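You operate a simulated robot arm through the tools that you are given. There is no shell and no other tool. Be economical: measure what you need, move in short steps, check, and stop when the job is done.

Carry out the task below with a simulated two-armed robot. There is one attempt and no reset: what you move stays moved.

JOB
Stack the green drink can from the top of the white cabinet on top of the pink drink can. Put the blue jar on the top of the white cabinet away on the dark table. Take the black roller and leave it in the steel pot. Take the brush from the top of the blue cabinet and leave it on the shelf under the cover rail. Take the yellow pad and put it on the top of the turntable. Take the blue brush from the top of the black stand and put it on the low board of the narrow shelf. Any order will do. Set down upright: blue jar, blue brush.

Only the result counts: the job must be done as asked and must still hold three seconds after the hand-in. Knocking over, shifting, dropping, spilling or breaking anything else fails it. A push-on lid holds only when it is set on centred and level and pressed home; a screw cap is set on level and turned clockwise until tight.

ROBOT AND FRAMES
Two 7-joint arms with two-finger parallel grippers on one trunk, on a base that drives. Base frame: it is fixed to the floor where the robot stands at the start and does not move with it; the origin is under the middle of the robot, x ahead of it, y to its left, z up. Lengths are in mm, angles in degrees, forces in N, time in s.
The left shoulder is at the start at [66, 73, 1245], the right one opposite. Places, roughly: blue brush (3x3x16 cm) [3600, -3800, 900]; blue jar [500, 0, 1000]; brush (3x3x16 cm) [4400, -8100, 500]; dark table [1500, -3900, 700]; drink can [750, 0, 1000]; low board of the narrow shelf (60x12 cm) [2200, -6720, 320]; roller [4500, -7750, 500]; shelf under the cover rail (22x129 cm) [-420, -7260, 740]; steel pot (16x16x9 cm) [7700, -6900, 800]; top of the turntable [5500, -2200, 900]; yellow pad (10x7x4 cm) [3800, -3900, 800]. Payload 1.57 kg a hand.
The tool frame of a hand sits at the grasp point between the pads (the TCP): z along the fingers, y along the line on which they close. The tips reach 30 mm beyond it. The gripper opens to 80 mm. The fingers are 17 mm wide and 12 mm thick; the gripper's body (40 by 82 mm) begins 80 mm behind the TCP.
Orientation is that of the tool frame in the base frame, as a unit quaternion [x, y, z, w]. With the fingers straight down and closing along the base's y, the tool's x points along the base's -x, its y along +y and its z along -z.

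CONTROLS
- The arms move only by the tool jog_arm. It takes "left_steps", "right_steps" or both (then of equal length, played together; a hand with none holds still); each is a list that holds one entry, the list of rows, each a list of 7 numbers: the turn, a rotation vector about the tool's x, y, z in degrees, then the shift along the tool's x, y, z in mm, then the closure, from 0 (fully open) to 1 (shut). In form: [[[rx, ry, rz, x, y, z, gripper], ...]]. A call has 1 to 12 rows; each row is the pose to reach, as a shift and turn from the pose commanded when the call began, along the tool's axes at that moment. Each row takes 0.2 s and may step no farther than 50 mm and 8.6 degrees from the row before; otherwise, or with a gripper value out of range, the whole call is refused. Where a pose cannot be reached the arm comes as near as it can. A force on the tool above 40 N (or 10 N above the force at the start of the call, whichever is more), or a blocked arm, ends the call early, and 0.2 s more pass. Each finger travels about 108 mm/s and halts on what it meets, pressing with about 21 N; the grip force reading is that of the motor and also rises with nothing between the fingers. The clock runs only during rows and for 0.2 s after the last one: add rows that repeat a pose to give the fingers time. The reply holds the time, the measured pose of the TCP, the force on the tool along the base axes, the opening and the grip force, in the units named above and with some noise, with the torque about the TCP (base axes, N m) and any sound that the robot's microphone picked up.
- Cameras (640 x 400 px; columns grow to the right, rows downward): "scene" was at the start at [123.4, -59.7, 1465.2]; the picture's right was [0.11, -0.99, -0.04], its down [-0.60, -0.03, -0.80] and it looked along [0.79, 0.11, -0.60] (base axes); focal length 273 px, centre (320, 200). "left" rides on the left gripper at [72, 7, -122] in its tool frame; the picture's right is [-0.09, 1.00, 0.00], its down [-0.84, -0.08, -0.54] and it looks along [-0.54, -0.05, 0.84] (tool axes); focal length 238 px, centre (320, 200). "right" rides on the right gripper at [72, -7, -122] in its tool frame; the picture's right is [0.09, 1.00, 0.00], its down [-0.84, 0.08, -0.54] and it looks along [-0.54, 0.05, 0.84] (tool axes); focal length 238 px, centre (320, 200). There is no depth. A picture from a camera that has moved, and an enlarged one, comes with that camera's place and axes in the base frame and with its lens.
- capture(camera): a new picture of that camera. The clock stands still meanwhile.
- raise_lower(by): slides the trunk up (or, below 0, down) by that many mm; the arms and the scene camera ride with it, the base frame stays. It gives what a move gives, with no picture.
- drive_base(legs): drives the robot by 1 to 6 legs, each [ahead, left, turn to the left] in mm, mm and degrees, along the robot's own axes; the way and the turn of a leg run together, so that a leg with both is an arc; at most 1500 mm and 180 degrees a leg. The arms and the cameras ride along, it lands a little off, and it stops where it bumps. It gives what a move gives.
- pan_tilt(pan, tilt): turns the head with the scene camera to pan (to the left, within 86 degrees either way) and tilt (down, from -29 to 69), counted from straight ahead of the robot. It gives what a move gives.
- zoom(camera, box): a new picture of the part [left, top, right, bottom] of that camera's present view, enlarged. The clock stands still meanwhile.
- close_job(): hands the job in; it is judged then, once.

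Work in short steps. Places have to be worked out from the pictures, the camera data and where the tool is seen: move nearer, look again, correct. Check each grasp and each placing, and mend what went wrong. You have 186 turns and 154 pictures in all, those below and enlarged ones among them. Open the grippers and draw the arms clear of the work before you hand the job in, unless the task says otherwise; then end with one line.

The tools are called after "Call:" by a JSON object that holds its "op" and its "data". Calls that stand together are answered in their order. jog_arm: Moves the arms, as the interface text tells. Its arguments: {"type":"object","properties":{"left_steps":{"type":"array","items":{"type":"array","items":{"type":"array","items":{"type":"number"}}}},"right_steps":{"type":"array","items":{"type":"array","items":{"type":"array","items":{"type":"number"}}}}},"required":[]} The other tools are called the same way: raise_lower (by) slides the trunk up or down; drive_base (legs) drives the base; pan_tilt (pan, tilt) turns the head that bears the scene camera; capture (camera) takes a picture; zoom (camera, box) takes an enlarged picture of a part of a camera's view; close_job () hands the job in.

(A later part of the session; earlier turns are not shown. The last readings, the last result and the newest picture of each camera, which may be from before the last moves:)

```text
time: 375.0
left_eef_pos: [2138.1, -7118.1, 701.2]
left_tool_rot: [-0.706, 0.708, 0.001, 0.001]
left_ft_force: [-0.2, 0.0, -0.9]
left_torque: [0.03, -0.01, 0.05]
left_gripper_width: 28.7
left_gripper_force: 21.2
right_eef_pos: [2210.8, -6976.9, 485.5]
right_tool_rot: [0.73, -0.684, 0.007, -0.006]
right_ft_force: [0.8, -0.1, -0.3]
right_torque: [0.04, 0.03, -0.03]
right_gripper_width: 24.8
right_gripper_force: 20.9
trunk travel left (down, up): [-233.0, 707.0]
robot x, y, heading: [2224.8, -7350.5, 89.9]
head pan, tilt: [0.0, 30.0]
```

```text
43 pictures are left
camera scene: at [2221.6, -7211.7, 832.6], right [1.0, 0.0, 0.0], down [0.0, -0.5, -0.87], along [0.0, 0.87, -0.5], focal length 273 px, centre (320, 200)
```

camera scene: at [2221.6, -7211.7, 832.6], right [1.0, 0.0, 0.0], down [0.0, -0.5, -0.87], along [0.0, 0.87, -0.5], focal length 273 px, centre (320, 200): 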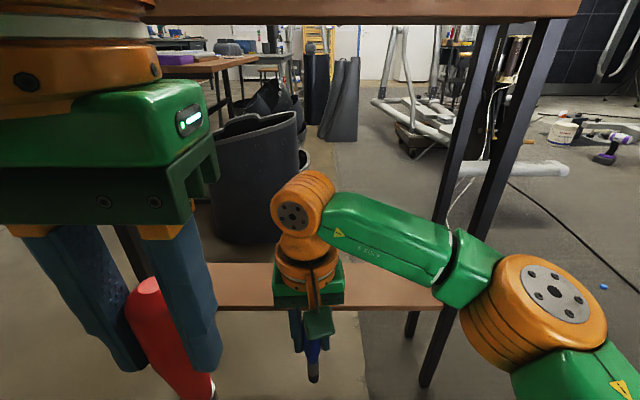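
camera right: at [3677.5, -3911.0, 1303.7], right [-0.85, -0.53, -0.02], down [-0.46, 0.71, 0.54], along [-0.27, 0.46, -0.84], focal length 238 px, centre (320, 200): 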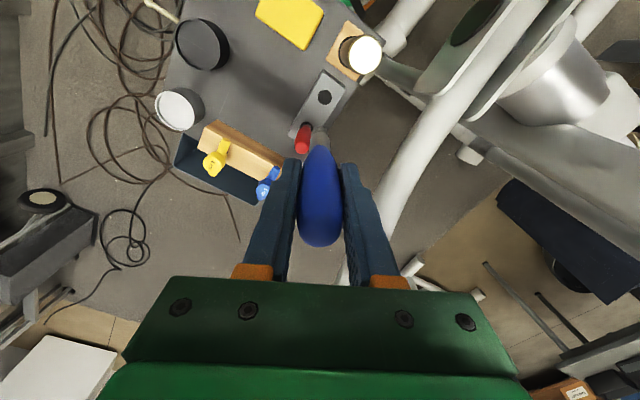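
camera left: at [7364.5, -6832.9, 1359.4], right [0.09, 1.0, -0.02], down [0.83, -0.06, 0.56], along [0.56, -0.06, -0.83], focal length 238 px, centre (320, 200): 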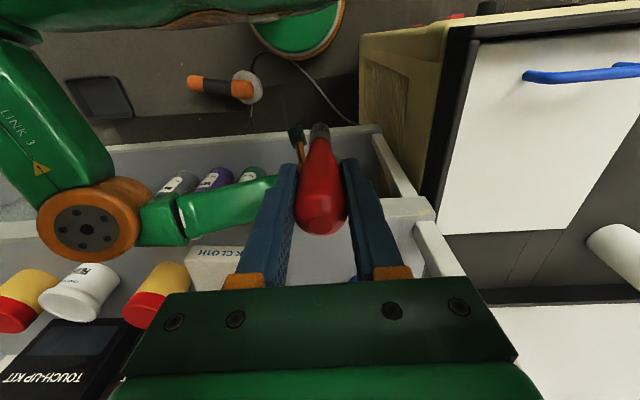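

Everything below the upper board (bottom ≈856) is clear. Retracting the left hand 60, driving in 190, then viewing the position.

Call:
{"op": "jog_arm", "data": {"left_steps": [[[0, 0, 0, 20, 0, 0, 1], [0, 0, 0, 40, 0, 0, 1], [0, 0, 0, 60, 0, 0, 1]]]}}

Call:
{"op": "drive_base", "data": {"legs": [[195, 0, 0]]}}

Call:
{"op": "jog_arm", "data": {"right_steps": [[[0, 0, 0, -15, 0, 0, 1], [0, 0, 0, -30, 0, 0, 1], [0, 0, 0, -45, 0, 0, 1], [0, 0, 0, -45, 0, 0, 1]]]}}

Call:
{"op": "capture", "data": {"camera": "scene"}}

Call:
{"op": "capture", "data": {"camera": "right"}}

```text
time: 375.8
left_eef_pos: [2140.5, -7179.5, 696.4]
left_tool_rot: [-0.707, 0.707, 0.002, 0.001]
left_ft_force: [1.0, 0.2, -1.0]
left_torque: [-0.02, 0.0, 0.04]
left_gripper_width: 28.7
left_gripper_force: 21.0
left hand out of reach, approached as far as the arm can: row 2, 3
right_eef_pos: [2210.3, -6977.9, 484.4]
right_tool_rot: [0.73, -0.683, 0.006, -0.006]
right_ft_force: [0.0, 0.2, -0.5]
right_torque: [-0.01, 0.04, -0.01]
right_gripper_width: 24.7
right_gripper_force: 20.7
trunk travel left (down, up): [-233.0, 707.0]
robot x, y, heading: [2219.0, -7348.3, 89.9]
head pan, tilt: [0.0, 30.0]
```

```text
time: 377.4
left_eef_pos: [2141.1, -6989.5, 697.8]
left_tool_rot: [-0.706, 0.708, 0.002, 0.001]
left_ft_force: [0.1, -0.7, 0.0]
left_torque: [-0.04, -0.02, 0.02]
left_gripper_width: 28.5
left_gripper_force: 20.5
right_eef_pos: [2212.3, -6788.5, 484.5]
right_tool_rot: [0.729, -0.685, 0.007, -0.005]
right_ft_force: [0.3, 1.1, 0.2]
right_torque: [0.01, -0.01, -0.04]
right_gripper_width: 24.7
right_gripper_force: 21.2
trunk travel left (down, up): [-233.0, 707.0]
robot x, y, heading: [2222.6, -7162.7, 89.9]
head pan, tilt: [0.0, 30.0]
```

```text
time: 378.4
left_eef_pos: [2140.3, -6988.2, 696.7]
left_tool_rot: [-0.705, 0.709, 0.002, 0.0]
left_ft_force: [-0.8, 0.4, -0.2]
left_torque: [0.05, -0.03, 0.01]
left_gripper_width: 28.9
left_gripper_force: 20.4
right_eef_pos: [2208.9, -6742.1, 484.5]
right_tool_rot: [0.729, -0.684, 0.007, -0.006]
right_ft_force: [0.1, 0.7, 0.0]
right_torque: [0.01, -0.05, 0.0]
right_gripper_width: 24.7
right_gripper_force: 20.1
trunk travel left (down, up): [-233.0, 707.0]
robot x, y, heading: [2223.2, -7158.9, 90.0]
head pan, tilt: [0.0, 30.0]
```

```text
42 pictures are left
camera scene: at [2222.4, -7021.6, 832.6], right [1.0, 0.0, 0.0], down [0.0, -0.5, -0.87], along [0.0, 0.87, -0.5], focal length 273 px, centre (320, 200)
```

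scene: 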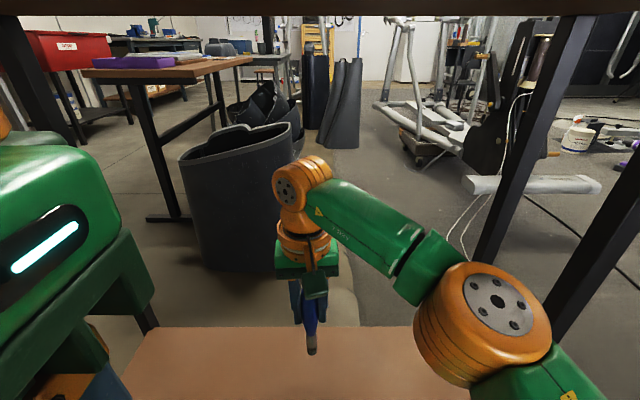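

```text
41 pictures are left
camera right: at [2217.3, -6814.3, 606.3], right [-0.99, -0.15, -0.02], down [-0.14, 0.83, 0.54], along [-0.07, 0.54, -0.84], focal length 238 px, centre (320, 200)
```

right: 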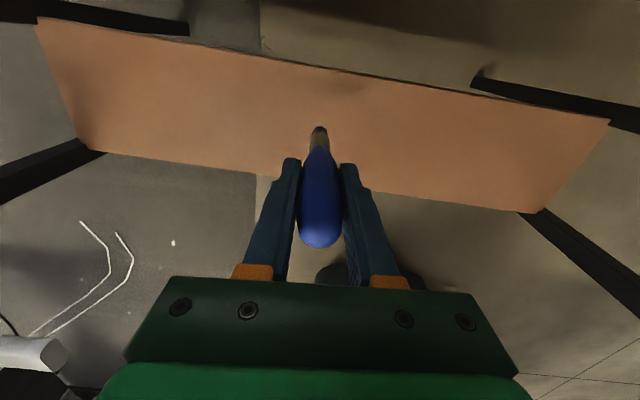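

Brush tip is over the board's centre line. Lowering 20 mm, then fine steps to contact.

Call:
{"op": "jog_arm", "data": {"right_steps": [[[0, 0, 0, -5, 0, 8, 1], [0, 0, 0, -5, 0, 16, 1], [0, 0, 0, -5, 0, 20, 1], [0, 0, 0, -5, 0, 22, 1], [0, 0, 0, -5, 0, 24, 1], [0, 0, 0, -5, 0, 26, 1], [0, 0, 0, -5, 0, 26, 1]]]}}

Call:
{"op": "zoom", "data": {"camera": "scene", "box": [250, 270, 370, 390]}}

```text
time: 380.0
left_eef_pos: [2141.4, -6988.1, 696.6]
left_tool_rot: [-0.705, 0.709, 0.001, 0.001]
left_ft_force: [-0.5, 0.3, -0.3]
left_torque: [0.0, 0.0, -0.02]
left_gripper_width: 28.8
left_gripper_force: 20.7
right_eef_pos: [2209.4, -6736.3, 459.6]
right_tool_rot: [0.729, -0.685, 0.007, -0.006]
right_ft_force: [0.1, 0.4, -0.4]
right_torque: [0.02, -0.04, -0.03]
right_gripper_width: 24.6
right_gripper_force: 20.9
trunk travel left (down, up): [-233.0, 707.0]
robot x, y, heading: [2221.9, -7155.7, 89.8]
head pan, tilt: [0.0, 30.0]
```

```text
3.33 times, centred on (310, 330) of scene
camera zoom: at [2222.4, -7021.6, 832.6], right [1.0, 0.0, 0.0], down [0.0, -0.5, -0.87], along [0.0, 0.87, -0.5], focal length 910 px, centre (353, -233)
```

zoom: 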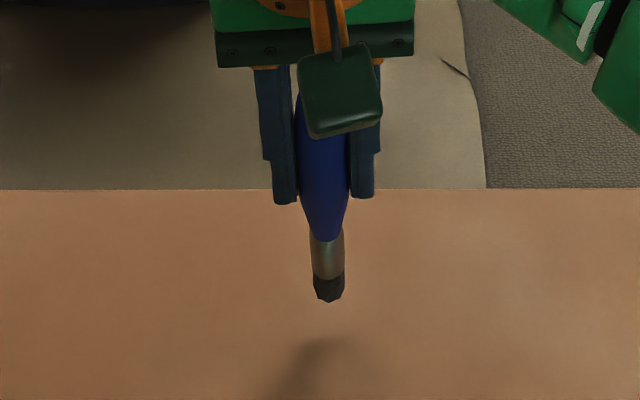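

Tip is about 14 mm above the board. Continuing down in small steps.

Call:
{"op": "jog_arm", "data": {"right_steps": [[[0, 0, 0, 0, 0, 4, 1], [0, 0, 0, 0, 0, 8, 1], [0, 0, 0, 0, 0, 10, 1], [0, 0, 0, 0, 0, 11.5, 1], [0, 0, 0, 0, 0, 13, 1], [0, 0, 0, 0, 0, 13, 1]]]}}

```text
time: 381.4
left_eef_pos: [2141.1, -6989.1, 696.1]
left_tool_rot: [-0.705, 0.709, 0.002, 0.001]
left_ft_force: [0.2, 0.5, -0.5]
left_torque: [0.0, 0.04, 0.0]
left_gripper_width: 28.7
left_gripper_force: 21.1
right_eef_pos: [2209.6, -6738.0, 445.9]
right_tool_rot: [0.729, -0.685, 0.007, -0.005]
right_ft_force: [-0.3, -0.6, -0.5]
right_torque: [0.01, -0.01, 0.0]
right_gripper_width: 24.9
right_gripper_force: 21.2
trunk travel left (down, up): [-233.0, 707.0]
robot x, y, heading: [2223.2, -7162.3, 89.7]
head pan, tilt: [0.0, 30.0]
```

Call:
{"op": "jog_arm", "data": {"right_steps": [[[0, 0, 0, 0, 0, 1, 1], [0, 0, 0, 0, 0, 2, 1], [0, 0, 0, 0, 0, 3, 1], [0, 0, 0, 0, 0, 4, 1], [0, 0, 0, 0, 0, 4, 1]]]}}

Call:
{"op": "zoom", "data": {"camera": "scene", "box": [250, 270, 370, 390]}}

```text
time: 382.6
left_eef_pos: [2141.1, -6987.9, 696.0]
left_tool_rot: [-0.705, 0.709, 0.002, 0.001]
left_ft_force: [-0.3, -0.6, 0.3]
left_torque: [0.03, 0.01, 0.0]
left_gripper_width: 28.7
left_gripper_force: 20.5
right_eef_pos: [2210.1, -6737.6, 441.5]
right_tool_rot: [0.729, -0.684, 0.006, -0.006]
right_ft_force: [-0.5, 0.1, 0.3]
right_torque: [-0.02, 0.03, 0.02]
right_gripper_width: 24.8
right_gripper_force: 20.9
trunk travel left (down, up): [-233.0, 707.0]
robot x, y, heading: [2220.1, -7163.1, 89.7]
head pan, tilt: [0.0, 30.0]
```

```text
3.33 times, centred on (310, 330) of scene
camera zoom: at [2222.4, -7021.6, 832.6], right [1.0, 0.0, 0.0], down [0.0, -0.5, -0.87], along [0.0, 0.87, -0.5], focal length 910 px, centre (353, -233)
```

zoom: 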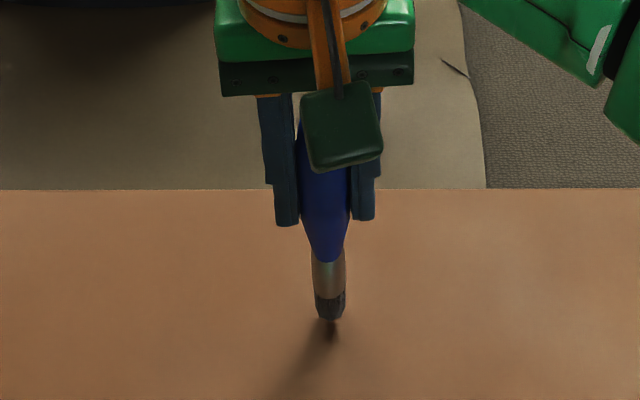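

Almost touching. A few more millimetres.

Call:
{"op": "jog_arm", "data": {"right_steps": [[[0, 0, 0, 0, 0, 1, 1], [0, 0, 0, 0, 0, 2, 1], [0, 0, 0, 0, 0, 3, 1], [0, 0, 0, 0, 0, 3, 1]]]}}

```text
time: 383.6
left_eef_pos: [2140.3, -6989.3, 696.3]
left_tool_rot: [-0.705, 0.709, 0.002, 0.0]
left_ft_force: [0.2, 1.0, -1.5]
left_torque: [-0.02, 0.02, 0.02]
left_gripper_width: 28.7
left_gripper_force: 20.9
right_eef_pos: [2210.2, -6736.6, 438.7]
right_tool_rot: [0.728, -0.685, 0.006, -0.005]
right_ft_force: [0.1, 0.1, -0.3]
right_torque: [0.0, 0.02, 0.01]
right_gripper_width: 25.0
right_gripper_force: 21.0
trunk travel left (down, up): [-233.0, 707.0]
robot x, y, heading: [2222.4, -7159.2, 89.8]
head pan, tilt: [0.0, 30.0]
```

Call:
{"op": "jog_arm", "data": {"right_steps": [[[0, 0, 0, 0, 0, 1, 1], [0, 0, 0, 0, 0, 2, 1], [0, 0, 0, 0, 0, 3, 1], [0, 0, 0, 0, 0, 3, 1]]]}}

Call:
{"op": "zoom", "data": {"camera": "scene", "box": [270, 300, 350, 380]}}

```text
time: 384.6
left_eef_pos: [2140.7, -6988.1, 696.8]
left_tool_rot: [-0.705, 0.709, 0.001, 0.0]
left_ft_force: [0.7, 0.6, 0.2]
left_torque: [-0.01, 0.0, 0.0]
left_gripper_width: 28.6
left_gripper_force: 20.7
right_eef_pos: [2210.1, -6736.5, 435.7]
right_tool_rot: [0.728, -0.685, 0.007, -0.006]
right_ft_force: [0.3, 0.1, -0.4]
right_torque: [-0.01, -0.03, 0.0]
right_gripper_width: 25.0
right_gripper_force: 21.0
trunk travel left (down, up): [-233.0, 707.0]
robot x, y, heading: [2219.0, -7156.6, 89.7]
head pan, tilt: [0.0, 30.0]
```

```text
5.00 times, centred on (310, 340) of scene
camera zoom: at [2222.4, -7021.6, 832.6], right [1.0, 0.0, 0.0], down [0.0, -0.5, -0.87], along [0.0, 0.87, -0.5], focal length 1366 px, centre (370, -500)
```

zoom: 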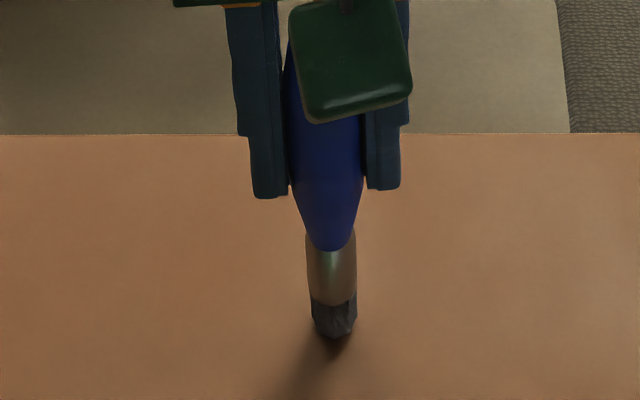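

Shadow converges at the tip; two or three more millimetres for contact.

Call:
{"op": "jog_arm", "data": {"right_steps": [[[0, 0, 0, 0, 0, 1, 1], [0, 0, 0, 0, 0, 2, 1], [0, 0, 0, 0, 0, 3, 1], [0, 0, 0, 0, 0, 3, 1]]]}}

```text
time: 385.6
left_eef_pos: [2141.1, -6990.3, 696.5]
left_tool_rot: [-0.705, 0.709, 0.002, 0.002]
left_ft_force: [0.1, -0.3, 0.4]
left_torque: [0.0, 0.01, 0.0]
left_gripper_width: 28.7
left_gripper_force: 20.8
right_eef_pos: [2210.3, -6738.7, 435.4]
right_tool_rot: [0.728, -0.685, 0.005, -0.008]
right_ft_force: [-0.2, 0.3, 15.3]
right_torque: [0.03, 0.04, 0.02]
right_gripper_width: 25.0
right_gripper_force: 21.1
trunk travel left (down, up): [-233.0, 707.0]
robot x, y, heading: [2220.7, -7159.1, 89.9]
head pan, tilt: [0.0, 30.0]
```

Contact at 15 N. Easing 2 mm, opening gently, and checking that it stands before withdrawing.

Call:
{"op": "jog_arm", "data": {"right_steps": [[[0, 0, 0, 0, 0, -2, 1], [0, 0, 0, 0, 0, -2, 1], [0, 0, 0, 0, 0, -2, 0.6], [0, 0, 0, 0, 0, -2, 0.4], [0, 0, 0, 0, 0, -2, 0], [0, 0, 0, 0, 0, -2, 0], [0, 0, 0, 0, 0, -2, 0]]]}}

Call:
{"op": "zoom", "data": {"camera": "scene", "box": [250, 270, 370, 390]}}

```text
time: 387.2
left_eef_pos: [2140.5, -6989.0, 696.2]
left_tool_rot: [-0.705, 0.709, 0.002, 0.0]
left_ft_force: [-0.4, -0.3, -0.4]
left_torque: [0.01, -0.01, -0.02]
left_gripper_width: 28.7
left_gripper_force: 20.6
right_eef_pos: [2209.1, -6737.7, 434.2]
right_tool_rot: [0.728, -0.685, 0.006, -0.007]
right_ft_force: [1.4, -0.2, -0.7]
right_torque: [-0.03, 0.01, -0.04]
right_gripper_width: 79.9
right_gripper_force: 0.0
trunk travel left (down, up): [-233.0, 707.0]
robot x, y, heading: [2225.2, -7159.6, 90.0]
head pan, tilt: [0.0, 30.0]
```

```text
3.33 times, centred on (310, 330) of scene
camera zoom: at [2222.4, -7021.7, 832.6], right [1.0, 0.0, 0.0], down [0.0, -0.5, -0.87], along [0.0, 0.87, -0.5], focal length 910 px, centre (353, -233)
```

zoom: 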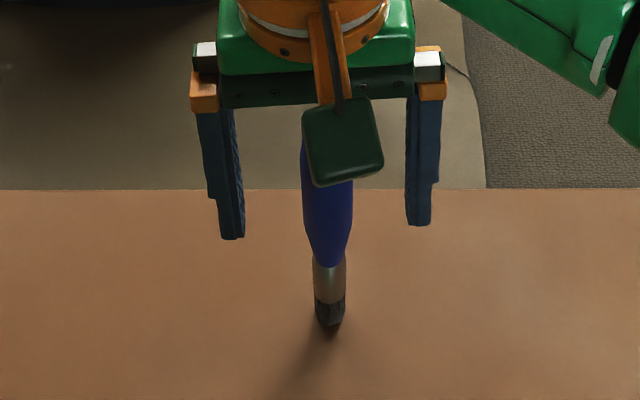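

It stands free. Raising the hand straight up 75 mm and checking.

Call:
{"op": "jog_arm", "data": {"right_steps": [[[0, 0, 0, 0, 0, -10, 0], [0, 0, 0, 0, 0, -30, 0], [0, 0, 0, 0, 0, -55, 0], [0, 0, 0, 0, 0, -78, 0], [0, 0, 0, 0, 0, -78, 0]]]}}

Call:
{"op": "capture", "data": {"camera": "scene"}}

```text
time: 388.4
left_eef_pos: [2141.4, -6989.5, 696.6]
left_tool_rot: [-0.706, 0.709, 0.002, 0.001]
left_ft_force: [0.0, -0.2, -0.2]
left_torque: [0.03, 0.01, -0.01]
left_gripper_width: 28.4
left_gripper_force: 21.3
right_eef_pos: [2211.2, -6740.7, 513.5]
right_tool_rot: [0.729, -0.684, 0.005, -0.006]
right_ft_force: [-0.2, 0.8, 0.1]
right_torque: [-0.02, 0.02, 0.01]
right_gripper_width: 80.1
right_gripper_force: 0.0
right hand out of reach, approached as far as the arm can: row 4, 5
trunk travel left (down, up): [-233.0, 707.0]
robot x, y, heading: [2224.4, -7158.4, 89.8]
head pan, tilt: [0.0, 30.0]
```

```text
36 pictures are left
camera scene: at [2222.4, -7021.7, 832.6], right [1.0, 0.0, 0.0], down [0.0, -0.5, -0.87], along [0.0, 0.87, -0.5], focal length 273 px, centre (320, 200)
```

scene: 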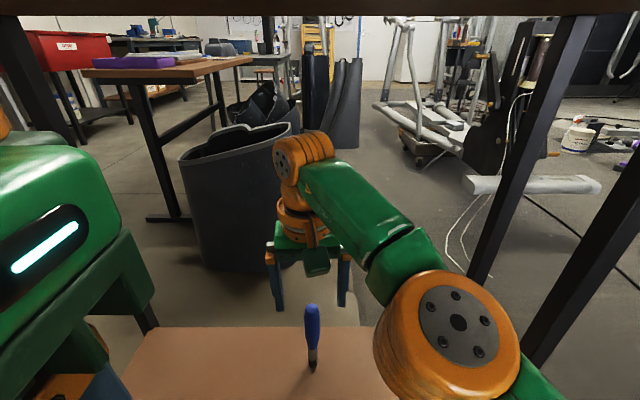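

Blue brush stands upright on the low board and the tips are above it. Backing straight out, then raising the trunk.

Call:
{"op": "drive_base", "data": {"legs": [[-450, 0, 0]]}}

Call:
{"op": "zoom", "data": {"camera": "scene", "box": [200, 150, 440, 350]}}

```text
time: 391.1
left_eef_pos: [2140.5, -7440.4, 696.4]
left_tool_rot: [0.708, -0.706, -0.002, 0.0]
left_ft_force: [-0.4, 0.1, -1.0]
left_torque: [-0.03, -0.01, 0.03]
left_gripper_width: 28.7
left_gripper_force: 21.1
right_eef_pos: [2207.8, -7190.7, 513.6]
right_tool_rot: [0.731, -0.682, 0.006, -0.007]
right_ft_force: [0.1, -1.2, -0.2]
right_torque: [0.03, 0.0, -0.03]
right_gripper_width: 80.2
right_gripper_force: 0.0
trunk travel left (down, up): [-233.0, 707.0]
robot x, y, heading: [2223.6, -7613.0, 89.8]
head pan, tilt: [0.0, 30.0]
```

```text
2.00 times, centred on (320, 250) of scene
camera zoom: at [2221.3, -7471.7, 832.6], right [1.0, 0.0, 0.0], down [0.0, -0.5, -0.87], along [0.0, 0.87, -0.5], focal length 546 px, centre (320, 100)
```

zoom: 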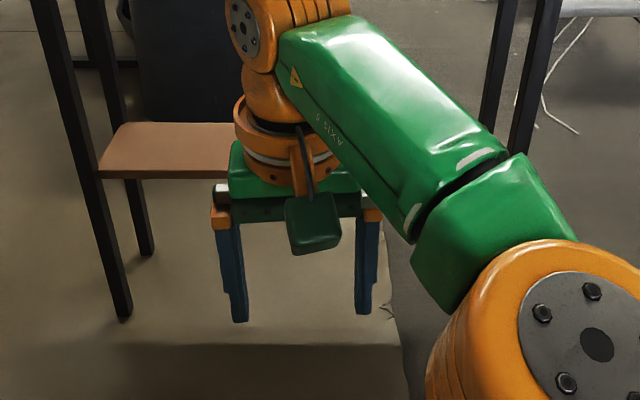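

Raising the trunk and driving west to look at the shelf under the cover rail.

Call:
{"op": "raise_lower", "data": {"by": 400}}

Call:
{"op": "capture", "data": {"camera": "scene"}}

Call:
{"op": "drive_base", "data": {"legs": [[0, 0, 90], [1450, 300, 0]]}}

Call:
{"op": "pan_tilt", "data": {"pan": 0, "tilt": 25}}

Call:
{"op": "raise_lower", "data": {"by": 200}}

Call:
{"op": "capture", "data": {"camera": "scene"}}

```text
time: 394.9
left_eef_pos: [2139.3, -7438.9, 1096.3]
left_tool_rot: [0.708, -0.707, -0.001, -0.001]
left_ft_force: [-0.4, 0.8, -0.6]
left_torque: [-0.01, -0.02, 0.0]
left_gripper_width: 28.4
left_gripper_force: 21.0
right_eef_pos: [2207.3, -7190.4, 912.4]
right_tool_rot: [0.731, -0.682, 0.007, -0.007]
right_ft_force: [-1.1, 0.0, -0.1]
right_torque: [0.01, 0.03, 0.03]
right_gripper_width: 80.1
right_gripper_force: 0.0
trunk travel left (down, up): [-633.0, 307.0]
robot x, y, heading: [2222.5, -7608.2, 90.3]
head pan, tilt: [0.0, 30.0]
```

```text
34 pictures are left
camera scene: at [2221.2, -7471.5, 1232.6], right [1.0, 0.0, 0.0], down [0.0, -0.5, -0.87], along [0.0, 0.87, -0.5], focal length 273 px, centre (320, 200)
```

scene: 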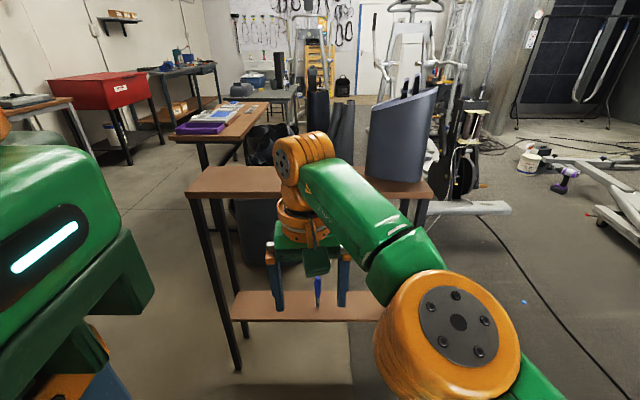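

```text
time: 406.1
left_eef_pos: [622.9, -8026.3, 1095.9]
left_tool_rot: [1.0, 0.013, -0.001, 0.0]
left_ft_force: [-0.8, 0.2, -0.2]
left_torque: [0.02, 0.0, -0.01]
left_gripper_width: 28.8
left_gripper_force: 20.6
right_eef_pos: [370.7, -7964.6, 913.6]
right_tool_rot: [0.999, 0.045, 0.0, -0.008]
right_ft_force: [0.1, -0.5, 0.2]
right_torque: [-0.01, 0.0, 0.0]
right_gripper_width: 80.0
right_gripper_force: 0.0
trunk travel left (down, up): [-633.0, 307.0]
robot x, y, heading: [792.0, -7941.1, -178.4]
head pan, tilt: [0.0, 30.0]
```

```text
time: 406.7
left_eef_pos: [620.5, -8027.2, 1095.5]
left_tool_rot: [1.0, 0.012, -0.002, 0.001]
left_ft_force: [0.9, 0.3, -1.5]
left_torque: [0.0, 0.03, 0.01]
left_gripper_width: 28.6
left_gripper_force: 20.9
right_eef_pos: [370.2, -7964.8, 912.3]
right_tool_rot: [0.999, 0.045, 0.0, -0.009]
right_ft_force: [1.0, 0.0, -0.6]
right_torque: [-0.01, -0.01, 0.0]
right_gripper_width: 79.5
right_gripper_force: 0.1
trunk travel left (down, up): [-633.0, 307.0]
robot x, y, heading: [786.0, -7939.8, -178.7]
head pan, tilt: [0.0, 25.0]
```

```text
time: 408.9
left_eef_pos: [621.7, -8027.6, 1296.1]
left_tool_rot: [1.0, 0.012, -0.002, 0.001]
left_ft_force: [-0.4, 0.0, -0.8]
left_torque: [-0.01, 0.05, -0.02]
left_gripper_width: 28.7
left_gripper_force: 21.1
right_eef_pos: [370.8, -7965.8, 1113.5]
right_tool_rot: [0.999, 0.045, -0.001, -0.009]
right_ft_force: [0.3, 0.4, -0.2]
right_torque: [0.03, -0.05, 0.01]
right_gripper_width: 80.0
right_gripper_force: 0.1
trunk travel left (down, up): [-833.0, 107.0]
robot x, y, heading: [791.7, -7941.5, -178.7]
head pan, tilt: [0.0, 25.0]
```

```text
33 pictures are left
camera scene: at [646.8, -7946.4, 1440.5], right [-0.03, 1.0, 0.0], down [0.42, 0.01, -0.91], along [-0.91, -0.02, -0.42], focal length 273 px, centre (320, 200)
```

scene: 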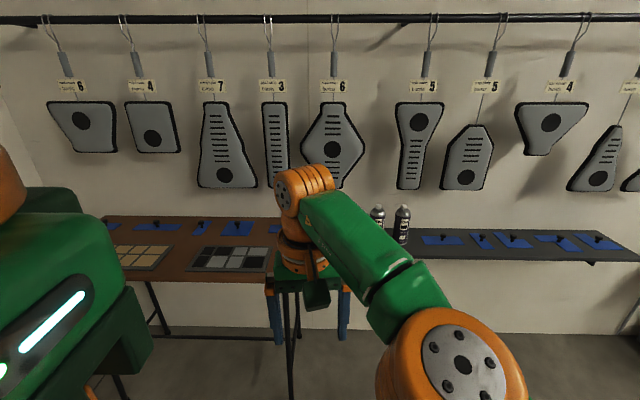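

Blue brush is standing in the last shelf view. The shelf under the rail is the grey one (front edge x≈-306, y≈-7900…-6600) with covers hanging above. Moving across to y≈-7300 for a closer look.

Call:
{"op": "drive_base", "data": {"legs": [[0, 620, -1.3], [280, 0, 0]]}}

Call:
{"op": "pan_tilt", "data": {"pan": -10, "tilt": 30}}

Call:
{"op": "capture", "data": {"camera": "scene"}}

```text
time: 413.9
left_eef_pos: [362.1, -8654.4, 1296.9]
left_tool_rot: [1.0, 0.006, -0.003, 0.001]
left_ft_force: [0.1, 0.9, -0.9]
left_torque: [0.02, 0.03, 0.03]
left_gripper_width: 28.7
left_gripper_force: 20.9
right_eef_pos: [110.8, -8589.6, 1115.1]
right_tool_rot: [0.999, 0.04, -0.002, -0.009]
right_ft_force: [0.6, -0.2, -0.5]
right_torque: [-0.03, 0.04, -0.01]
right_gripper_width: 79.9
right_gripper_force: 0.1
trunk travel left (down, up): [-833.0, 107.0]
robot x, y, heading: [528.6, -8567.3, -179.1]
head pan, tilt: [0.0, 25.0]
```

```text
time: 414.6
left_eef_pos: [358.8, -8653.7, 1296.1]
left_tool_rot: [1.0, 0.006, -0.002, 0.0]
left_ft_force: [0.6, 0.8, -1.6]
left_torque: [0.03, 0.02, 0.02]
left_gripper_width: 28.7
left_gripper_force: 21.1
right_eef_pos: [108.0, -8590.0, 1113.9]
right_tool_rot: [0.999, 0.04, -0.001, -0.009]
right_ft_force: [0.4, 0.3, -0.3]
right_torque: [0.0, -0.03, -0.01]
right_gripper_width: 80.0
right_gripper_force: 0.2
trunk travel left (down, up): [-833.0, 107.0]
robot x, y, heading: [526.4, -8567.2, -179.2]
head pan, tilt: [-10.0, 30.0]
```

```text
32 pictures are left
camera scene: at [387.9, -8558.0, 1432.6], right [0.16, 0.99, 0.0], down [0.49, -0.08, -0.87], along [-0.86, 0.14, -0.5], focal length 273 px, centre (320, 200)
```

scene: 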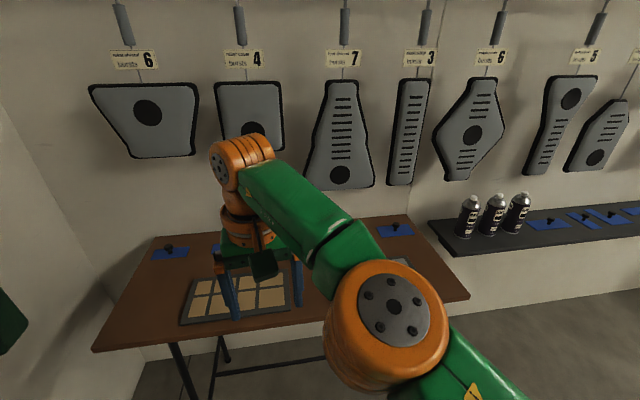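

I strafed the wrong way (left is -y here). Going right 1150 to y≈-7420.

Call:
{"op": "drive_base", "data": {"legs": [[150, 0, -0.8], [0, -1200, 0]]}}

Call:
{"op": "pan_tilt", "data": {"pan": 5, "tilt": 32}}

Call:
{"op": "capture", "data": {"camera": "scene"}}

```text
time: 421.8
left_eef_pos: [221.2, -7421.7, 1296.8]
left_tool_rot: [1.0, -0.009, -0.002, -0.001]
left_ft_force: [0.0, 0.3, -0.1]
left_torque: [0.02, 0.04, 0.01]
left_gripper_width: 28.6
left_gripper_force: 20.5
right_eef_pos: [-26.6, -7348.8, 1113.7]
right_tool_rot: [1.0, 0.024, -0.001, -0.009]
right_ft_force: [-0.6, 0.8, -0.3]
right_torque: [0.01, -0.02, 0.01]
right_gripper_width: 80.2
right_gripper_force: 0.0
trunk travel left (down, up): [-833.0, 107.0]
robot x, y, heading: [396.2, -7342.5, 179.0]
head pan, tilt: [-10.0, 30.0]
```

```text
time: 422.6
left_eef_pos: [220.4, -7421.2, 1296.5]
left_tool_rot: [1.0, -0.009, -0.002, 0.001]
left_ft_force: [0.0, 0.5, -0.1]
left_torque: [0.03, 0.01, -0.03]
left_gripper_width: 28.6
left_gripper_force: 21.2
right_eef_pos: [-26.8, -7348.8, 1112.3]
right_tool_rot: [1.0, 0.025, 0.0, -0.009]
right_ft_force: [-0.2, -0.3, 0.1]
right_torque: [0.02, -0.01, 0.0]
right_gripper_width: 80.1
right_gripper_force: 0.0
trunk travel left (down, up): [-833.0, 107.0]
robot x, y, heading: [392.5, -7341.8, 179.1]
head pan, tilt: [5.0, 32.0]
```

```text
31 pictures are left
camera scene: at [252.9, -7349.2, 1429.5], right [-0.07, 1.0, 0.0], down [0.53, 0.04, -0.85], along [-0.85, -0.06, -0.53], focal length 273 px, centre (320, 200)
```

scene: 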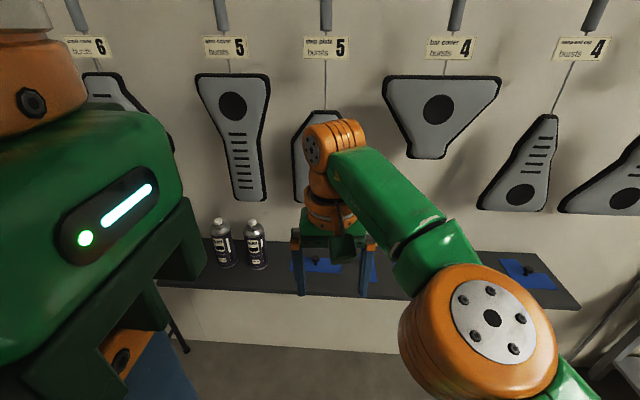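

Covers hang at x≈-404 with bottoms z≈1012, so I'll lay the brush down with the hand horizontal beneath them. Zooming on the shelf for a free spot.

Call:
{"op": "zoom", "data": {"camera": "scene", "box": [160, 210, 600, 330]}}

```text
1.45 times, centred on (380, 270) of scene
camera zoom: at [252.9, -7349.2, 1429.5], right [-0.07, 1.0, 0.0], down [0.53, 0.04, -0.85], along [-0.85, -0.06, -0.53], focal length 397 px, centre (233, 98)
```

zoom: 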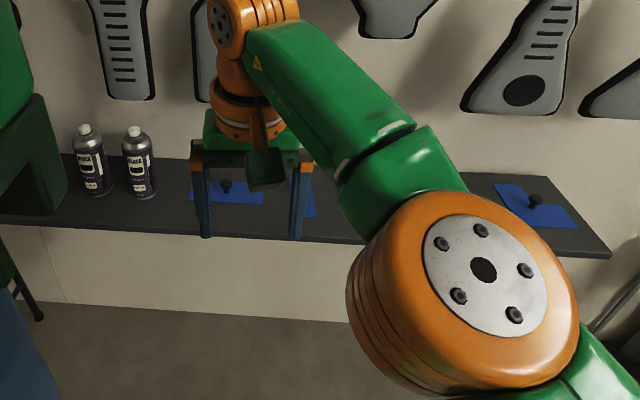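

Free bare spot between the bottles and the first blue cloth: y≈-7540 (88 mm wide). First retracting the right arm, and pitching the left hand to horizontal while extending it, all in free space.

Call:
{"op": "jog_arm", "data": {"right_steps": [[[0, 0, 0, 35, -20, -10, 0], [0, 0, 0, 70, -40, -20, 0], [0, 0, 0, 105, -60, -30, 0], [0, 0, 0, 140, -80, -40, 0], [0, 0, 0, 175, -100, -50, 0], [0, 0, 0, 190, -120, -50, 0]]]}}

Call:
{"op": "jog_arm", "data": {"left_steps": [[[0, -7.4, 0, -25, 2, 10, 1], [0, -14.8, 0, -50, 4, 20, 1], [0, -22.2, 0, -75, 6, 30, 1], [0, -29.6, 0, -100, 8, 40, 1], [0, -37, 0, -125, 10, 50, 1], [0, -44.4, 0, -150, 12, 60, 1], [0, -51.8, 0, -175, 14, 70, 1], [0, -59.2, 0, -200, 16, 80, 1], [0, -66.6, 0, -225, 18, 90, 1], [0, -74, 0, -250, 20, 100, 1], [0, -81.4, 0, -275, 20, 110, 1], [0, -89, 0, -290, 20, 120, 1]]]}}

Call:
{"op": "capture", "data": {"camera": "scene"}}

```text
time: 424.0
left_eef_pos: [222.7, -7419.9, 1296.7]
left_tool_rot: [1.0, -0.009, -0.003, -0.001]
left_ft_force: [0.2, -0.4, -0.3]
left_torque: [0.04, -0.01, -0.02]
left_gripper_width: 28.7
left_gripper_force: 20.9
right_eef_pos: [157.8, -7218.7, 1163.9]
right_tool_rot: [1.0, 0.024, 0.0, -0.008]
right_ft_force: [-0.4, 0.4, 0.0]
right_torque: [-0.01, 0.0, -0.02]
right_gripper_width: 80.0
right_gripper_force: 0.0
trunk travel left (down, up): [-833.0, 107.0]
robot x, y, heading: [392.7, -7340.9, 179.0]
head pan, tilt: [5.0, 32.0]
```

```text
time: 426.6
left_eef_pos: [-71.7, -7436.4, 1176.3]
left_tool_rot: [0.712, -0.007, -0.702, -0.005]
left_ft_force: [0.1, 0.6, -0.3]
left_torque: [0.0, -0.01, -0.05]
left_gripper_width: 28.4
left_gripper_force: 21.0
right_eef_pos: [156.8, -7219.2, 1162.6]
right_tool_rot: [1.0, 0.026, 0.0, -0.009]
right_ft_force: [0.6, 0.5, 0.1]
right_torque: [-0.04, 0.0, -0.02]
right_gripper_width: 80.0
right_gripper_force: 0.0
trunk travel left (down, up): [-833.0, 107.0]
robot x, y, heading: [391.0, -7340.6, 179.2]
head pan, tilt: [5.0, 32.0]
```

```text
29 pictures are left
camera scene: at [252.1, -7349.6, 1429.4], right [-0.07, 1.0, 0.0], down [0.53, 0.04, -0.85], along [-0.85, -0.06, -0.53], focal length 273 px, centre (320, 200)
```

scene: 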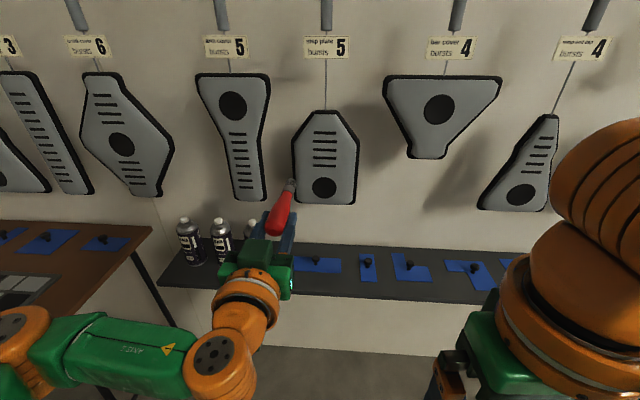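

Left hand is horizontal with the brush pointing at the wall. Lowering trunk 370, then driving in to line up with y≈-7540.

Call:
{"op": "raise_lower", "data": {"by": -370}}

Call:
{"op": "drive_base", "data": {"legs": [[0, 102, 0.9], [180, 0, 0]]}}

Call:
{"op": "capture", "data": {"camera": "scene"}}

Call:
{"op": "capture", "data": {"camera": "left"}}

```text
time: 430.2
left_eef_pos: [-69.1, -7434.6, 808.3]
left_tool_rot: [0.712, -0.006, -0.702, -0.005]
left_ft_force: [0.3, 0.3, -1.0]
left_torque: [0.0, -0.03, -0.01]
left_gripper_width: 28.5
left_gripper_force: 21.2
right_eef_pos: [159.3, -7220.4, 795.1]
right_tool_rot: [1.0, 0.024, 0.0, -0.009]
right_ft_force: [-0.4, -0.3, -0.9]
right_torque: [-0.01, 0.0, -0.01]
right_gripper_width: 80.0
right_gripper_force: 0.0
trunk travel left (down, up): [-463.0, 477.0]
robot x, y, heading: [390.0, -7341.8, 179.0]
head pan, tilt: [5.0, 32.0]
```

```text
time: 432.4
left_eef_pos: [-251.0, -7545.6, 807.7]
left_tool_rot: [0.712, -0.001, -0.702, 0.0]
left_ft_force: [-0.2, -0.3, -0.8]
left_torque: [0.0, 0.03, 0.01]
left_gripper_width: 28.7
left_gripper_force: 20.4
right_eef_pos: [-26.5, -7325.7, 793.5]
right_tool_rot: [0.999, 0.032, 0.0, -0.01]
right_ft_force: [0.5, 0.1, 1.0]
right_torque: [0.02, 0.02, -0.01]
right_gripper_width: 80.4
right_gripper_force: 0.0
trunk travel left (down, up): [-463.0, 477.0]
robot x, y, heading: [215.9, -7443.6, 180.0]
head pan, tilt: [5.0, 32.0]
```

```text
28 pictures are left
camera scene: at [70.8, -7454.8, 1059.4], right [-0.08, 1.0, 0.0], down [0.53, 0.04, -0.85], along [-0.84, -0.07, -0.53], focal length 273 px, centre (320, 200)
```

scene: 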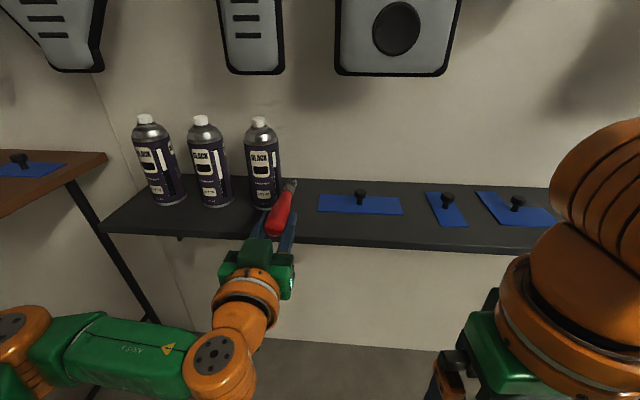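

```text
27 pictures are left
camera left: at [-128.2, -7552.5, 737.2], right [-0.01, -1.0, 0.09], down [0.53, 0.08, 0.84], along [-0.85, 0.05, 0.53], focal length 238 px, centre (320, 200)
```

left: 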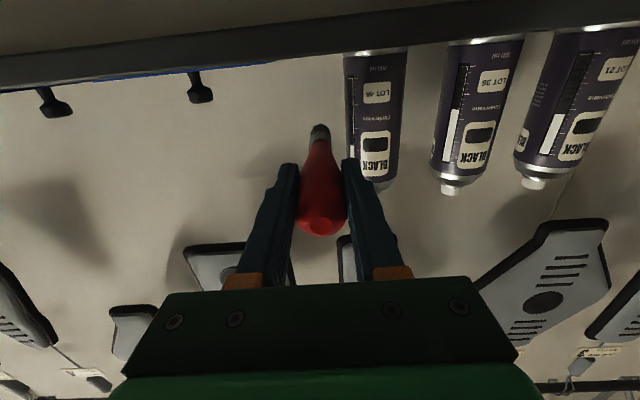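

Gap centre is y≈-7540, brush at -7545 at height 808. Driving 100 forward, then shifting 6 mm right and lowering 42.

Call:
{"op": "drive_base", "data": {"legs": [[100, 0, 0]]}}

Call:
{"op": "jog_arm", "data": {"left_steps": [[[0, 0, 0, 10, -6, 0, 1], [0, 0, 0, 22, -6, 0, 1], [0, 0, 0, 34, -6, 0, 1], [0, 0, 0, 42, -6, 0, 1], [0, 0, 0, 42, -6, 0, 1]]]}}

Call:
{"op": "capture", "data": {"camera": "scene"}}

```text
time: 433.6
left_eef_pos: [-348.1, -7545.3, 807.8]
left_tool_rot: [0.712, -0.001, -0.702, 0.0]
left_ft_force: [-0.3, 0.9, 0.1]
left_torque: [0.02, 0.02, -0.01]
left_gripper_width: 28.7
left_gripper_force: 20.8
right_eef_pos: [-125.4, -7326.9, 794.1]
right_tool_rot: [0.999, 0.031, 0.0, -0.009]
right_ft_force: [-0.7, 0.3, -0.8]
right_torque: [-0.04, -0.04, 0.02]
right_gripper_width: 79.9
right_gripper_force: 0.1
trunk travel left (down, up): [-463.0, 477.0]
robot x, y, heading: [112.5, -7444.7, 180.2]
head pan, tilt: [5.0, 32.0]
```

```text
time: 434.8
left_eef_pos: [-348.5, -7541.1, 764.6]
left_tool_rot: [0.712, -0.002, -0.702, -0.001]
left_ft_force: [0.1, -0.2, -0.1]
left_torque: [-0.01, -0.02, 0.04]
left_gripper_width: 28.6
left_gripper_force: 21.1
right_eef_pos: [-124.2, -7325.8, 793.9]
right_tool_rot: [0.999, 0.032, -0.001, -0.009]
right_ft_force: [0.5, 0.3, 0.5]
right_torque: [0.02, 0.02, -0.04]
right_gripper_width: 80.0
right_gripper_force: 0.1
trunk travel left (down, up): [-463.0, 477.0]
robot x, y, heading: [114.6, -7444.0, 180.1]
head pan, tilt: [5.0, 32.0]
```

```text
26 pictures are left
camera scene: at [-26.9, -7454.7, 1059.4], right [-0.09, 1.0, 0.0], down [0.53, 0.04, -0.85], along [-0.84, -0.07, -0.53], focal length 273 px, centre (320, 200)
```

scene: 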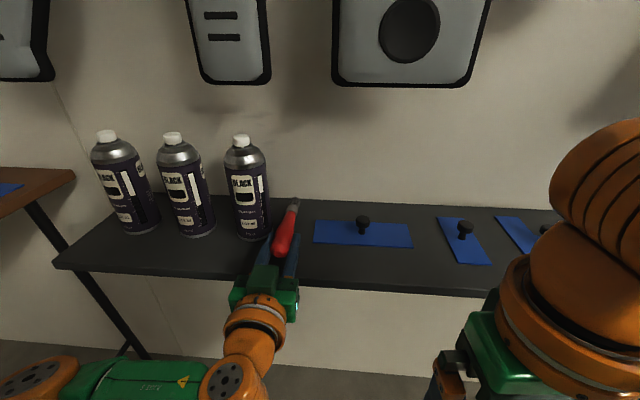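

Brush is in the gap, just above the shelf. Lowering in small steps to contact.

Call:
{"op": "jog_arm", "data": {"left_steps": [[[0, 0, 0, 3, 0, 0, 1], [0, 0, 0, 6, 0, 0, 1], [0, 0, 0, 8, 0, 0, 1], [0, 0, 0, 10, 0, 0, 1], [0, 0, 0, 10, 0, 0, 1]]]}}

Call:
{"op": "zoom", "data": {"camera": "scene", "box": [220, 180, 340, 300]}}

```text
time: 436.0
left_eef_pos: [-347.5, -7540.4, 756.6]
left_tool_rot: [0.712, -0.001, -0.702, 0.0]
left_ft_force: [0.1, 0.1, -0.7]
left_torque: [-0.01, 0.0, -0.03]
left_gripper_width: 28.4
left_gripper_force: 21.6
right_eef_pos: [-124.1, -7326.5, 794.4]
right_tool_rot: [0.999, 0.032, 0.0, -0.01]
right_ft_force: [-0.3, 0.4, -0.4]
right_torque: [-0.01, -0.02, 0.01]
right_gripper_width: 79.9
right_gripper_force: 0.0
trunk travel left (down, up): [-463.0, 477.0]
robot x, y, heading: [109.4, -7447.7, 180.0]
head pan, tilt: [5.0, 32.0]
```

```text
3.33 times, centred on (280, 240) of scene
camera zoom: at [-26.9, -7454.7, 1059.4], right [-0.09, 1.0, 0.0], down [0.53, 0.04, -0.85], along [-0.84, -0.07, -0.53], focal length 910 px, centre (453, 67)
```

zoom: 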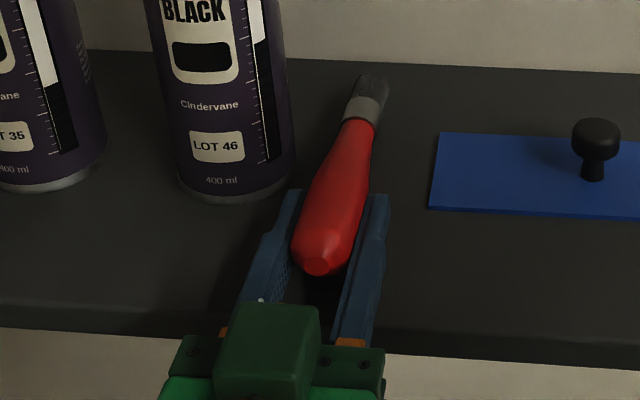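

Clear of bottle and cloth. A few more millimetres down.

Call:
{"op": "jog_arm", "data": {"left_steps": [[[0, 0, 0, 1, 0, 0, 1], [0, 0, 0, 2, 0, 0, 1], [0, 0, 0, 3, 0, 0, 1], [0, 0, 0, 4, 0, 0, 1], [0, 0, 0, 4, 0, 0, 1]]]}}

```text
time: 437.2
left_eef_pos: [-347.9, -7538.9, 751.3]
left_tool_rot: [0.712, -0.003, -0.702, -0.001]
left_ft_force: [-0.4, 0.5, -0.1]
left_torque: [0.05, 0.03, -0.01]
left_gripper_width: 28.7
left_gripper_force: 21.2
right_eef_pos: [-124.7, -7325.5, 794.1]
right_tool_rot: [0.999, 0.031, 0.0, -0.008]
right_ft_force: [-0.2, 0.9, 0.0]
right_torque: [-0.04, -0.05, 0.0]
right_gripper_width: 80.1
right_gripper_force: 0.1
trunk travel left (down, up): [-463.0, 477.0]
robot x, y, heading: [115.7, -7448.5, 179.7]
head pan, tilt: [5.0, 32.0]
```

Call:
{"op": "jog_arm", "data": {"left_steps": [[[0, 0, 0, 1, 0, 0, 1], [0, 0, 0, 2, 0, 0, 1], [0, 0, 0, 3, 0, 0, 1], [0, 0, 0, 4, 0, 0, 1], [0, 0, 0, 5, 0, 0, 1], [0, 0, 0, 5, 0, 0, 1]]]}}

Call:
{"op": "zoom", "data": {"camera": "scene", "box": [220, 180, 340, 300]}}

```text
time: 438.6
left_eef_pos: [-348.4, -7539.7, 749.8]
left_tool_rot: [0.709, -0.001, -0.705, 0.0]
left_ft_force: [-11.6, -1.0, 21.6]
left_torque: [0.14, -0.08, 0.04]
left_gripper_width: 28.5
left_gripper_force: 21.0
right_eef_pos: [-121.9, -7327.0, 794.6]
right_tool_rot: [0.999, 0.031, -0.001, -0.008]
right_ft_force: [-0.3, 0.0, 0.5]
right_torque: [0.01, 0.05, -0.02]
right_gripper_width: 80.1
right_gripper_force: 0.1
trunk travel left (down, up): [-463.0, 477.0]
robot x, y, heading: [111.4, -7444.5, 179.9]
head pan, tilt: [5.0, 32.0]
```

```text
3.33 times, centred on (280, 240) of scene
camera zoom: at [-25.7, -7454.1, 1059.9], right [-0.08, 1.0, 0.0], down [0.53, 0.04, -0.85], along [-0.85, -0.07, -0.53], focal length 910 px, centre (453, 67)
```

zoom: 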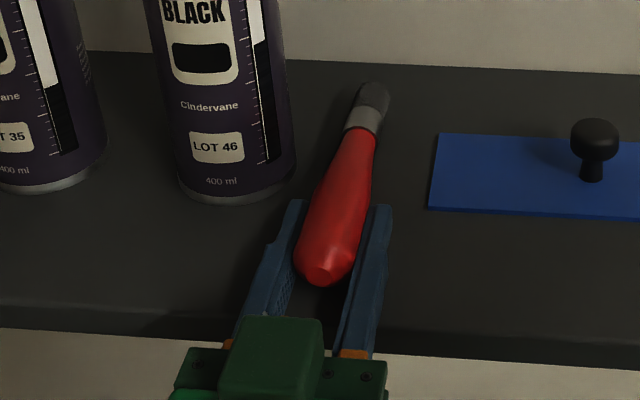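

Contact at ~22 N. Easing 3 mm, opening to ~46 mm, waiting, then drawing the fingers straight back.

Call:
{"op": "jog_arm", "data": {"left_steps": [[[0, 0, 0, -3, 0, 0, 1], [0, 0, 0, -3, 0, 0, 0.6], [0, 0, 0, -3, 0, 0, 0.42], [0, 0, 0, -3, 0, 0, 0.42], [0, 0, 0, -3, 0, 0, 0.42], [0, 0, 0, -4, 0, -20, 0.42], [0, 0, 0, -4, 0, -50, 0.42], [0, 0, 0, -4, 0, -80, 0.42]]]}}

Call:
{"op": "capture", "data": {"camera": "scene"}}

```text
time: 440.4
left_eef_pos: [-287.5, -7532.6, 748.3]
left_tool_rot: [-0.704, -0.001, 0.71, -0.002]
left_ft_force: [-4.4, 0.0, 3.5]
left_torque: [0.12, 0.18, 0.14]
left_gripper_width: 46.3
left_gripper_force: 0.1
left hand out of reach, approached as far as the arm can: row 8
right_eef_pos: [-124.0, -7325.6, 794.4]
right_tool_rot: [0.999, 0.031, 0.0, -0.009]
right_ft_force: [0.3, 0.5, 0.7]
right_torque: [0.02, 0.0, 0.0]
right_gripper_width: 80.1
right_gripper_force: 0.1
trunk travel left (down, up): [-463.0, 477.0]
robot x, y, heading: [113.9, -7445.7, 180.2]
head pan, tilt: [5.0, 32.0]
stopped in row 8 (left hand): the force on the tool passed its limit at 66 N (the readings are from after the stop); the commanded pose is now the measured one
```

```text
23 pictures are left
camera scene: at [-26.9, -7454.5, 1059.4], right [-0.08, 1.0, 0.0], down [0.53, 0.04, -0.85], along [-0.84, -0.07, -0.53], focal length 273 px, centre (320, 200)
```

scene: 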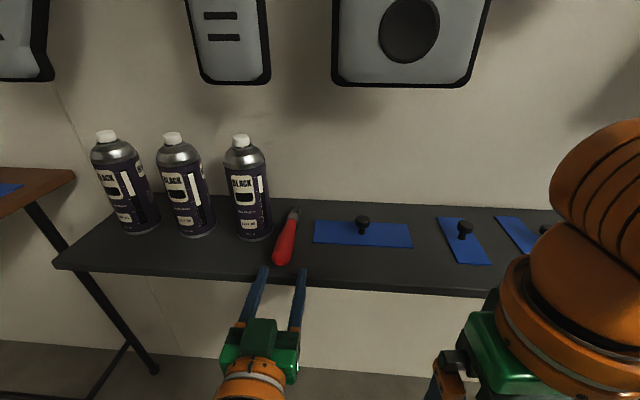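

The red brush lies on the shelf between bottle and cloth. Backing the base out.

Call:
{"op": "drive_base", "data": {"legs": [[-350, 0, 0]]}}

Call:
{"op": "capture", "data": {"camera": "scene"}}

```text
time: 442.6
left_eef_pos: [62.1, -7534.2, 747.7]
left_tool_rot: [-0.705, -0.001, 0.709, -0.002]
left_ft_force: [0.6, 0.3, -0.8]
left_torque: [0.03, 0.03, 0.01]
left_gripper_width: 46.5
left_gripper_force: 0.0
right_eef_pos: [226.1, -7326.4, 795.5]
right_tool_rot: [0.999, 0.034, -0.001, -0.008]
right_ft_force: [0.6, -0.5, -0.2]
right_torque: [-0.04, 0.01, 0.0]
right_gripper_width: 79.8
right_gripper_force: 0.0
trunk travel left (down, up): [-463.0, 477.0]
robot x, y, heading: [463.7, -7447.5, -180.0]
head pan, tilt: [5.0, 32.0]
```

```text
22 pictures are left
camera scene: at [322.9, -7455.3, 1059.5], right [-0.09, 1.0, 0.0], down [0.53, 0.05, -0.85], along [-0.84, -0.07, -0.53], focal length 273 px, centre (320, 200)
```

scene: 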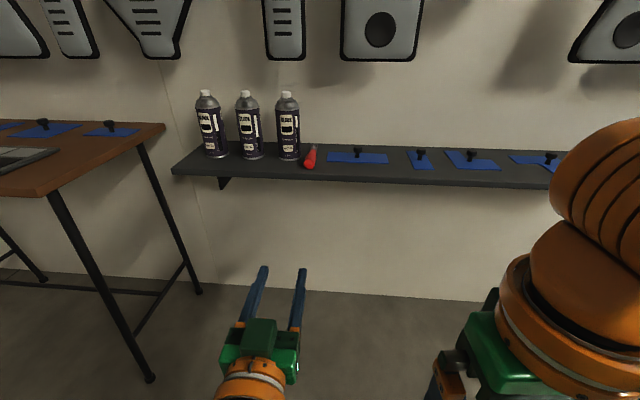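

Red brush is placed. Now the pad: restore the left hand, raise, and drive back towards the black stand.

Call:
{"op": "jog_arm", "data": {"left_steps": [[[0, 8, 0, 0, 0, 0, 0], [0, 16, 0, 0, 0, 0, 0], [0, 24, 0, 0, 0, 0, 0], [0, 32, 0, 0, 0, 0, 0], [0, 40, 0, 0, 0, 0, 0], [0, 48, 0, 0, 0, 0, 0], [0, 56, 0, 0, 0, 0, 0], [0, 64, 0, 0, 0, 0, 0], [0, 72, 0, 0, 0, 0, 0], [0, 80, 0, 0, 0, 0, 0], [0, 88, 0, 0, 0, 0, 0]]]}}

Call:
{"op": "raise_lower", "data": {"by": 400}}

Call:
{"op": "drive_base", "data": {"legs": [[0, 0, -180], [1500, 0, 0], [1500, 0, 0], [60, 0, 90], [850, 0, 0]]}}

```text
time: 445.1
left_eef_pos: [3.1, -7536.2, 768.7]
left_tool_rot: [1.0, 0.006, -0.03, 0.001]
left_ft_force: [0.5, -0.3, -0.9]
left_torque: [-0.02, 0.02, 0.03]
left_gripper_width: 80.0
left_gripper_force: 0.1
left hand out of reach, approached as far as the arm can: row 1, 2, 3, 5, 6, 7, 8, 9, 10, 11
right_eef_pos: [227.4, -7327.5, 794.5]
right_tool_rot: [0.999, 0.033, -0.001, -0.008]
right_ft_force: [0.3, 0.2, -0.2]
right_torque: [0.02, 0.05, -0.02]
right_gripper_width: 80.0
right_gripper_force: 0.1
trunk travel left (down, up): [-463.0, 477.0]
robot x, y, heading: [465.3, -7450.3, -180.1]
head pan, tilt: [5.0, 32.0]
```

```text
time: 448.9
left_eef_pos: [1.8, -7536.9, 1168.1]
left_tool_rot: [1.0, 0.007, -0.027, 0.0]
left_ft_force: [0.1, -0.3, 0.2]
left_torque: [-0.02, 0.04, 0.0]
left_gripper_width: 80.0
left_gripper_force: 0.0
right_eef_pos: [224.9, -7326.7, 1193.1]
right_tool_rot: [0.999, 0.033, -0.001, -0.008]
right_ft_force: [0.1, 0.5, 0.5]
right_torque: [0.04, 0.03, -0.02]
right_gripper_width: 79.9
right_gripper_force: 0.1
trunk travel left (down, up): [-863.0, 77.0]
robot x, y, heading: [460.9, -7445.3, -180.0]
head pan, tilt: [5.0, 32.0]
```

```text
time: 478.5
left_eef_pos: [3411.2, -6133.4, 1168.6]
left_tool_rot: [-0.704, 0.71, 0.02, 0.02]
left_ft_force: [0.1, -0.1, -0.4]
left_torque: [0.01, 0.03, 0.0]
left_gripper_width: 80.1
left_gripper_force: 0.1
right_eef_pos: [3615.6, -6363.0, 1194.8]
right_tool_rot: [0.722, -0.692, 0.006, -0.006]
right_ft_force: [0.0, -0.8, -1.0]
right_torque: [0.02, 0.02, -0.01]
right_gripper_width: 79.9
right_gripper_force: 0.1
trunk travel left (down, up): [-863.0, 77.0]
robot x, y, heading: [3491.2, -6595.7, 88.7]
head pan, tilt: [5.0, 32.0]
```

Retracting the left hand, then continuing along the known corridor to the same spot at the stand.

Call:
{"op": "jog_arm", "data": {"left_steps": [[[0, 0, 0, 40, 0, -15, 0], [0, 0, 0, 80, 0, -30, 0], [0, 0, 0, 120, 0, -45, 0], [0, 0, 0, 160, 0, -60, 0], [0, 0, 0, 200, 0, -75, 0], [0, 0, 0, 220, 0, -80, 0]]]}}

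Call:
{"op": "drive_base", "data": {"legs": [[0, -342, 1.3], [1400, 0, 0], [838, 0, 0], [0, 0, 15]]}}

```text
time: 479.9
left_eef_pos: [3414.9, -6149.3, 1204.8]
left_tool_rot: [-0.704, 0.71, 0.018, 0.018]
left_ft_force: [0.0, -0.4, 0.0]
left_torque: [0.0, 0.01, 0.02]
left_gripper_width: 80.1
left_gripper_force: 0.0
left hand out of reach, approached as far as the arm can: row 1, 2, 3, 4, 5, 6
right_eef_pos: [3615.4, -6362.6, 1193.7]
right_tool_rot: [0.722, -0.692, 0.006, -0.006]
right_ft_force: [0.7, 0.2, -0.1]
right_torque: [0.02, 0.01, 0.0]
right_gripper_width: 80.0
right_gripper_force: 0.0
trunk travel left (down, up): [-863.0, 77.0]
robot x, y, heading: [3492.3, -6596.6, 88.5]
head pan, tilt: [5.0, 32.0]
```

```text
time: 493.8
left_eef_pos: [3660.0, -3934.8, 1204.0]
left_tool_rot: [0.791, -0.612, -0.021, -0.016]
left_ft_force: [-0.4, 0.2, -0.6]
left_torque: [0.0, 0.02, -0.01]
left_gripper_width: 80.0
left_gripper_force: 0.1
right_eef_pos: [3908.0, -4087.2, 1193.9]
right_tool_rot: [0.806, -0.591, 0.004, -0.006]
right_ft_force: [0.6, 0.9, -1.0]
right_torque: [0.02, 0.01, 0.01]
right_gripper_width: 80.0
right_gripper_force: 0.1
trunk travel left (down, up): [-863.0, 77.0]
robot x, y, heading: [3848.5, -4348.0, 104.0]
head pan, tilt: [5.0, 32.0]
```

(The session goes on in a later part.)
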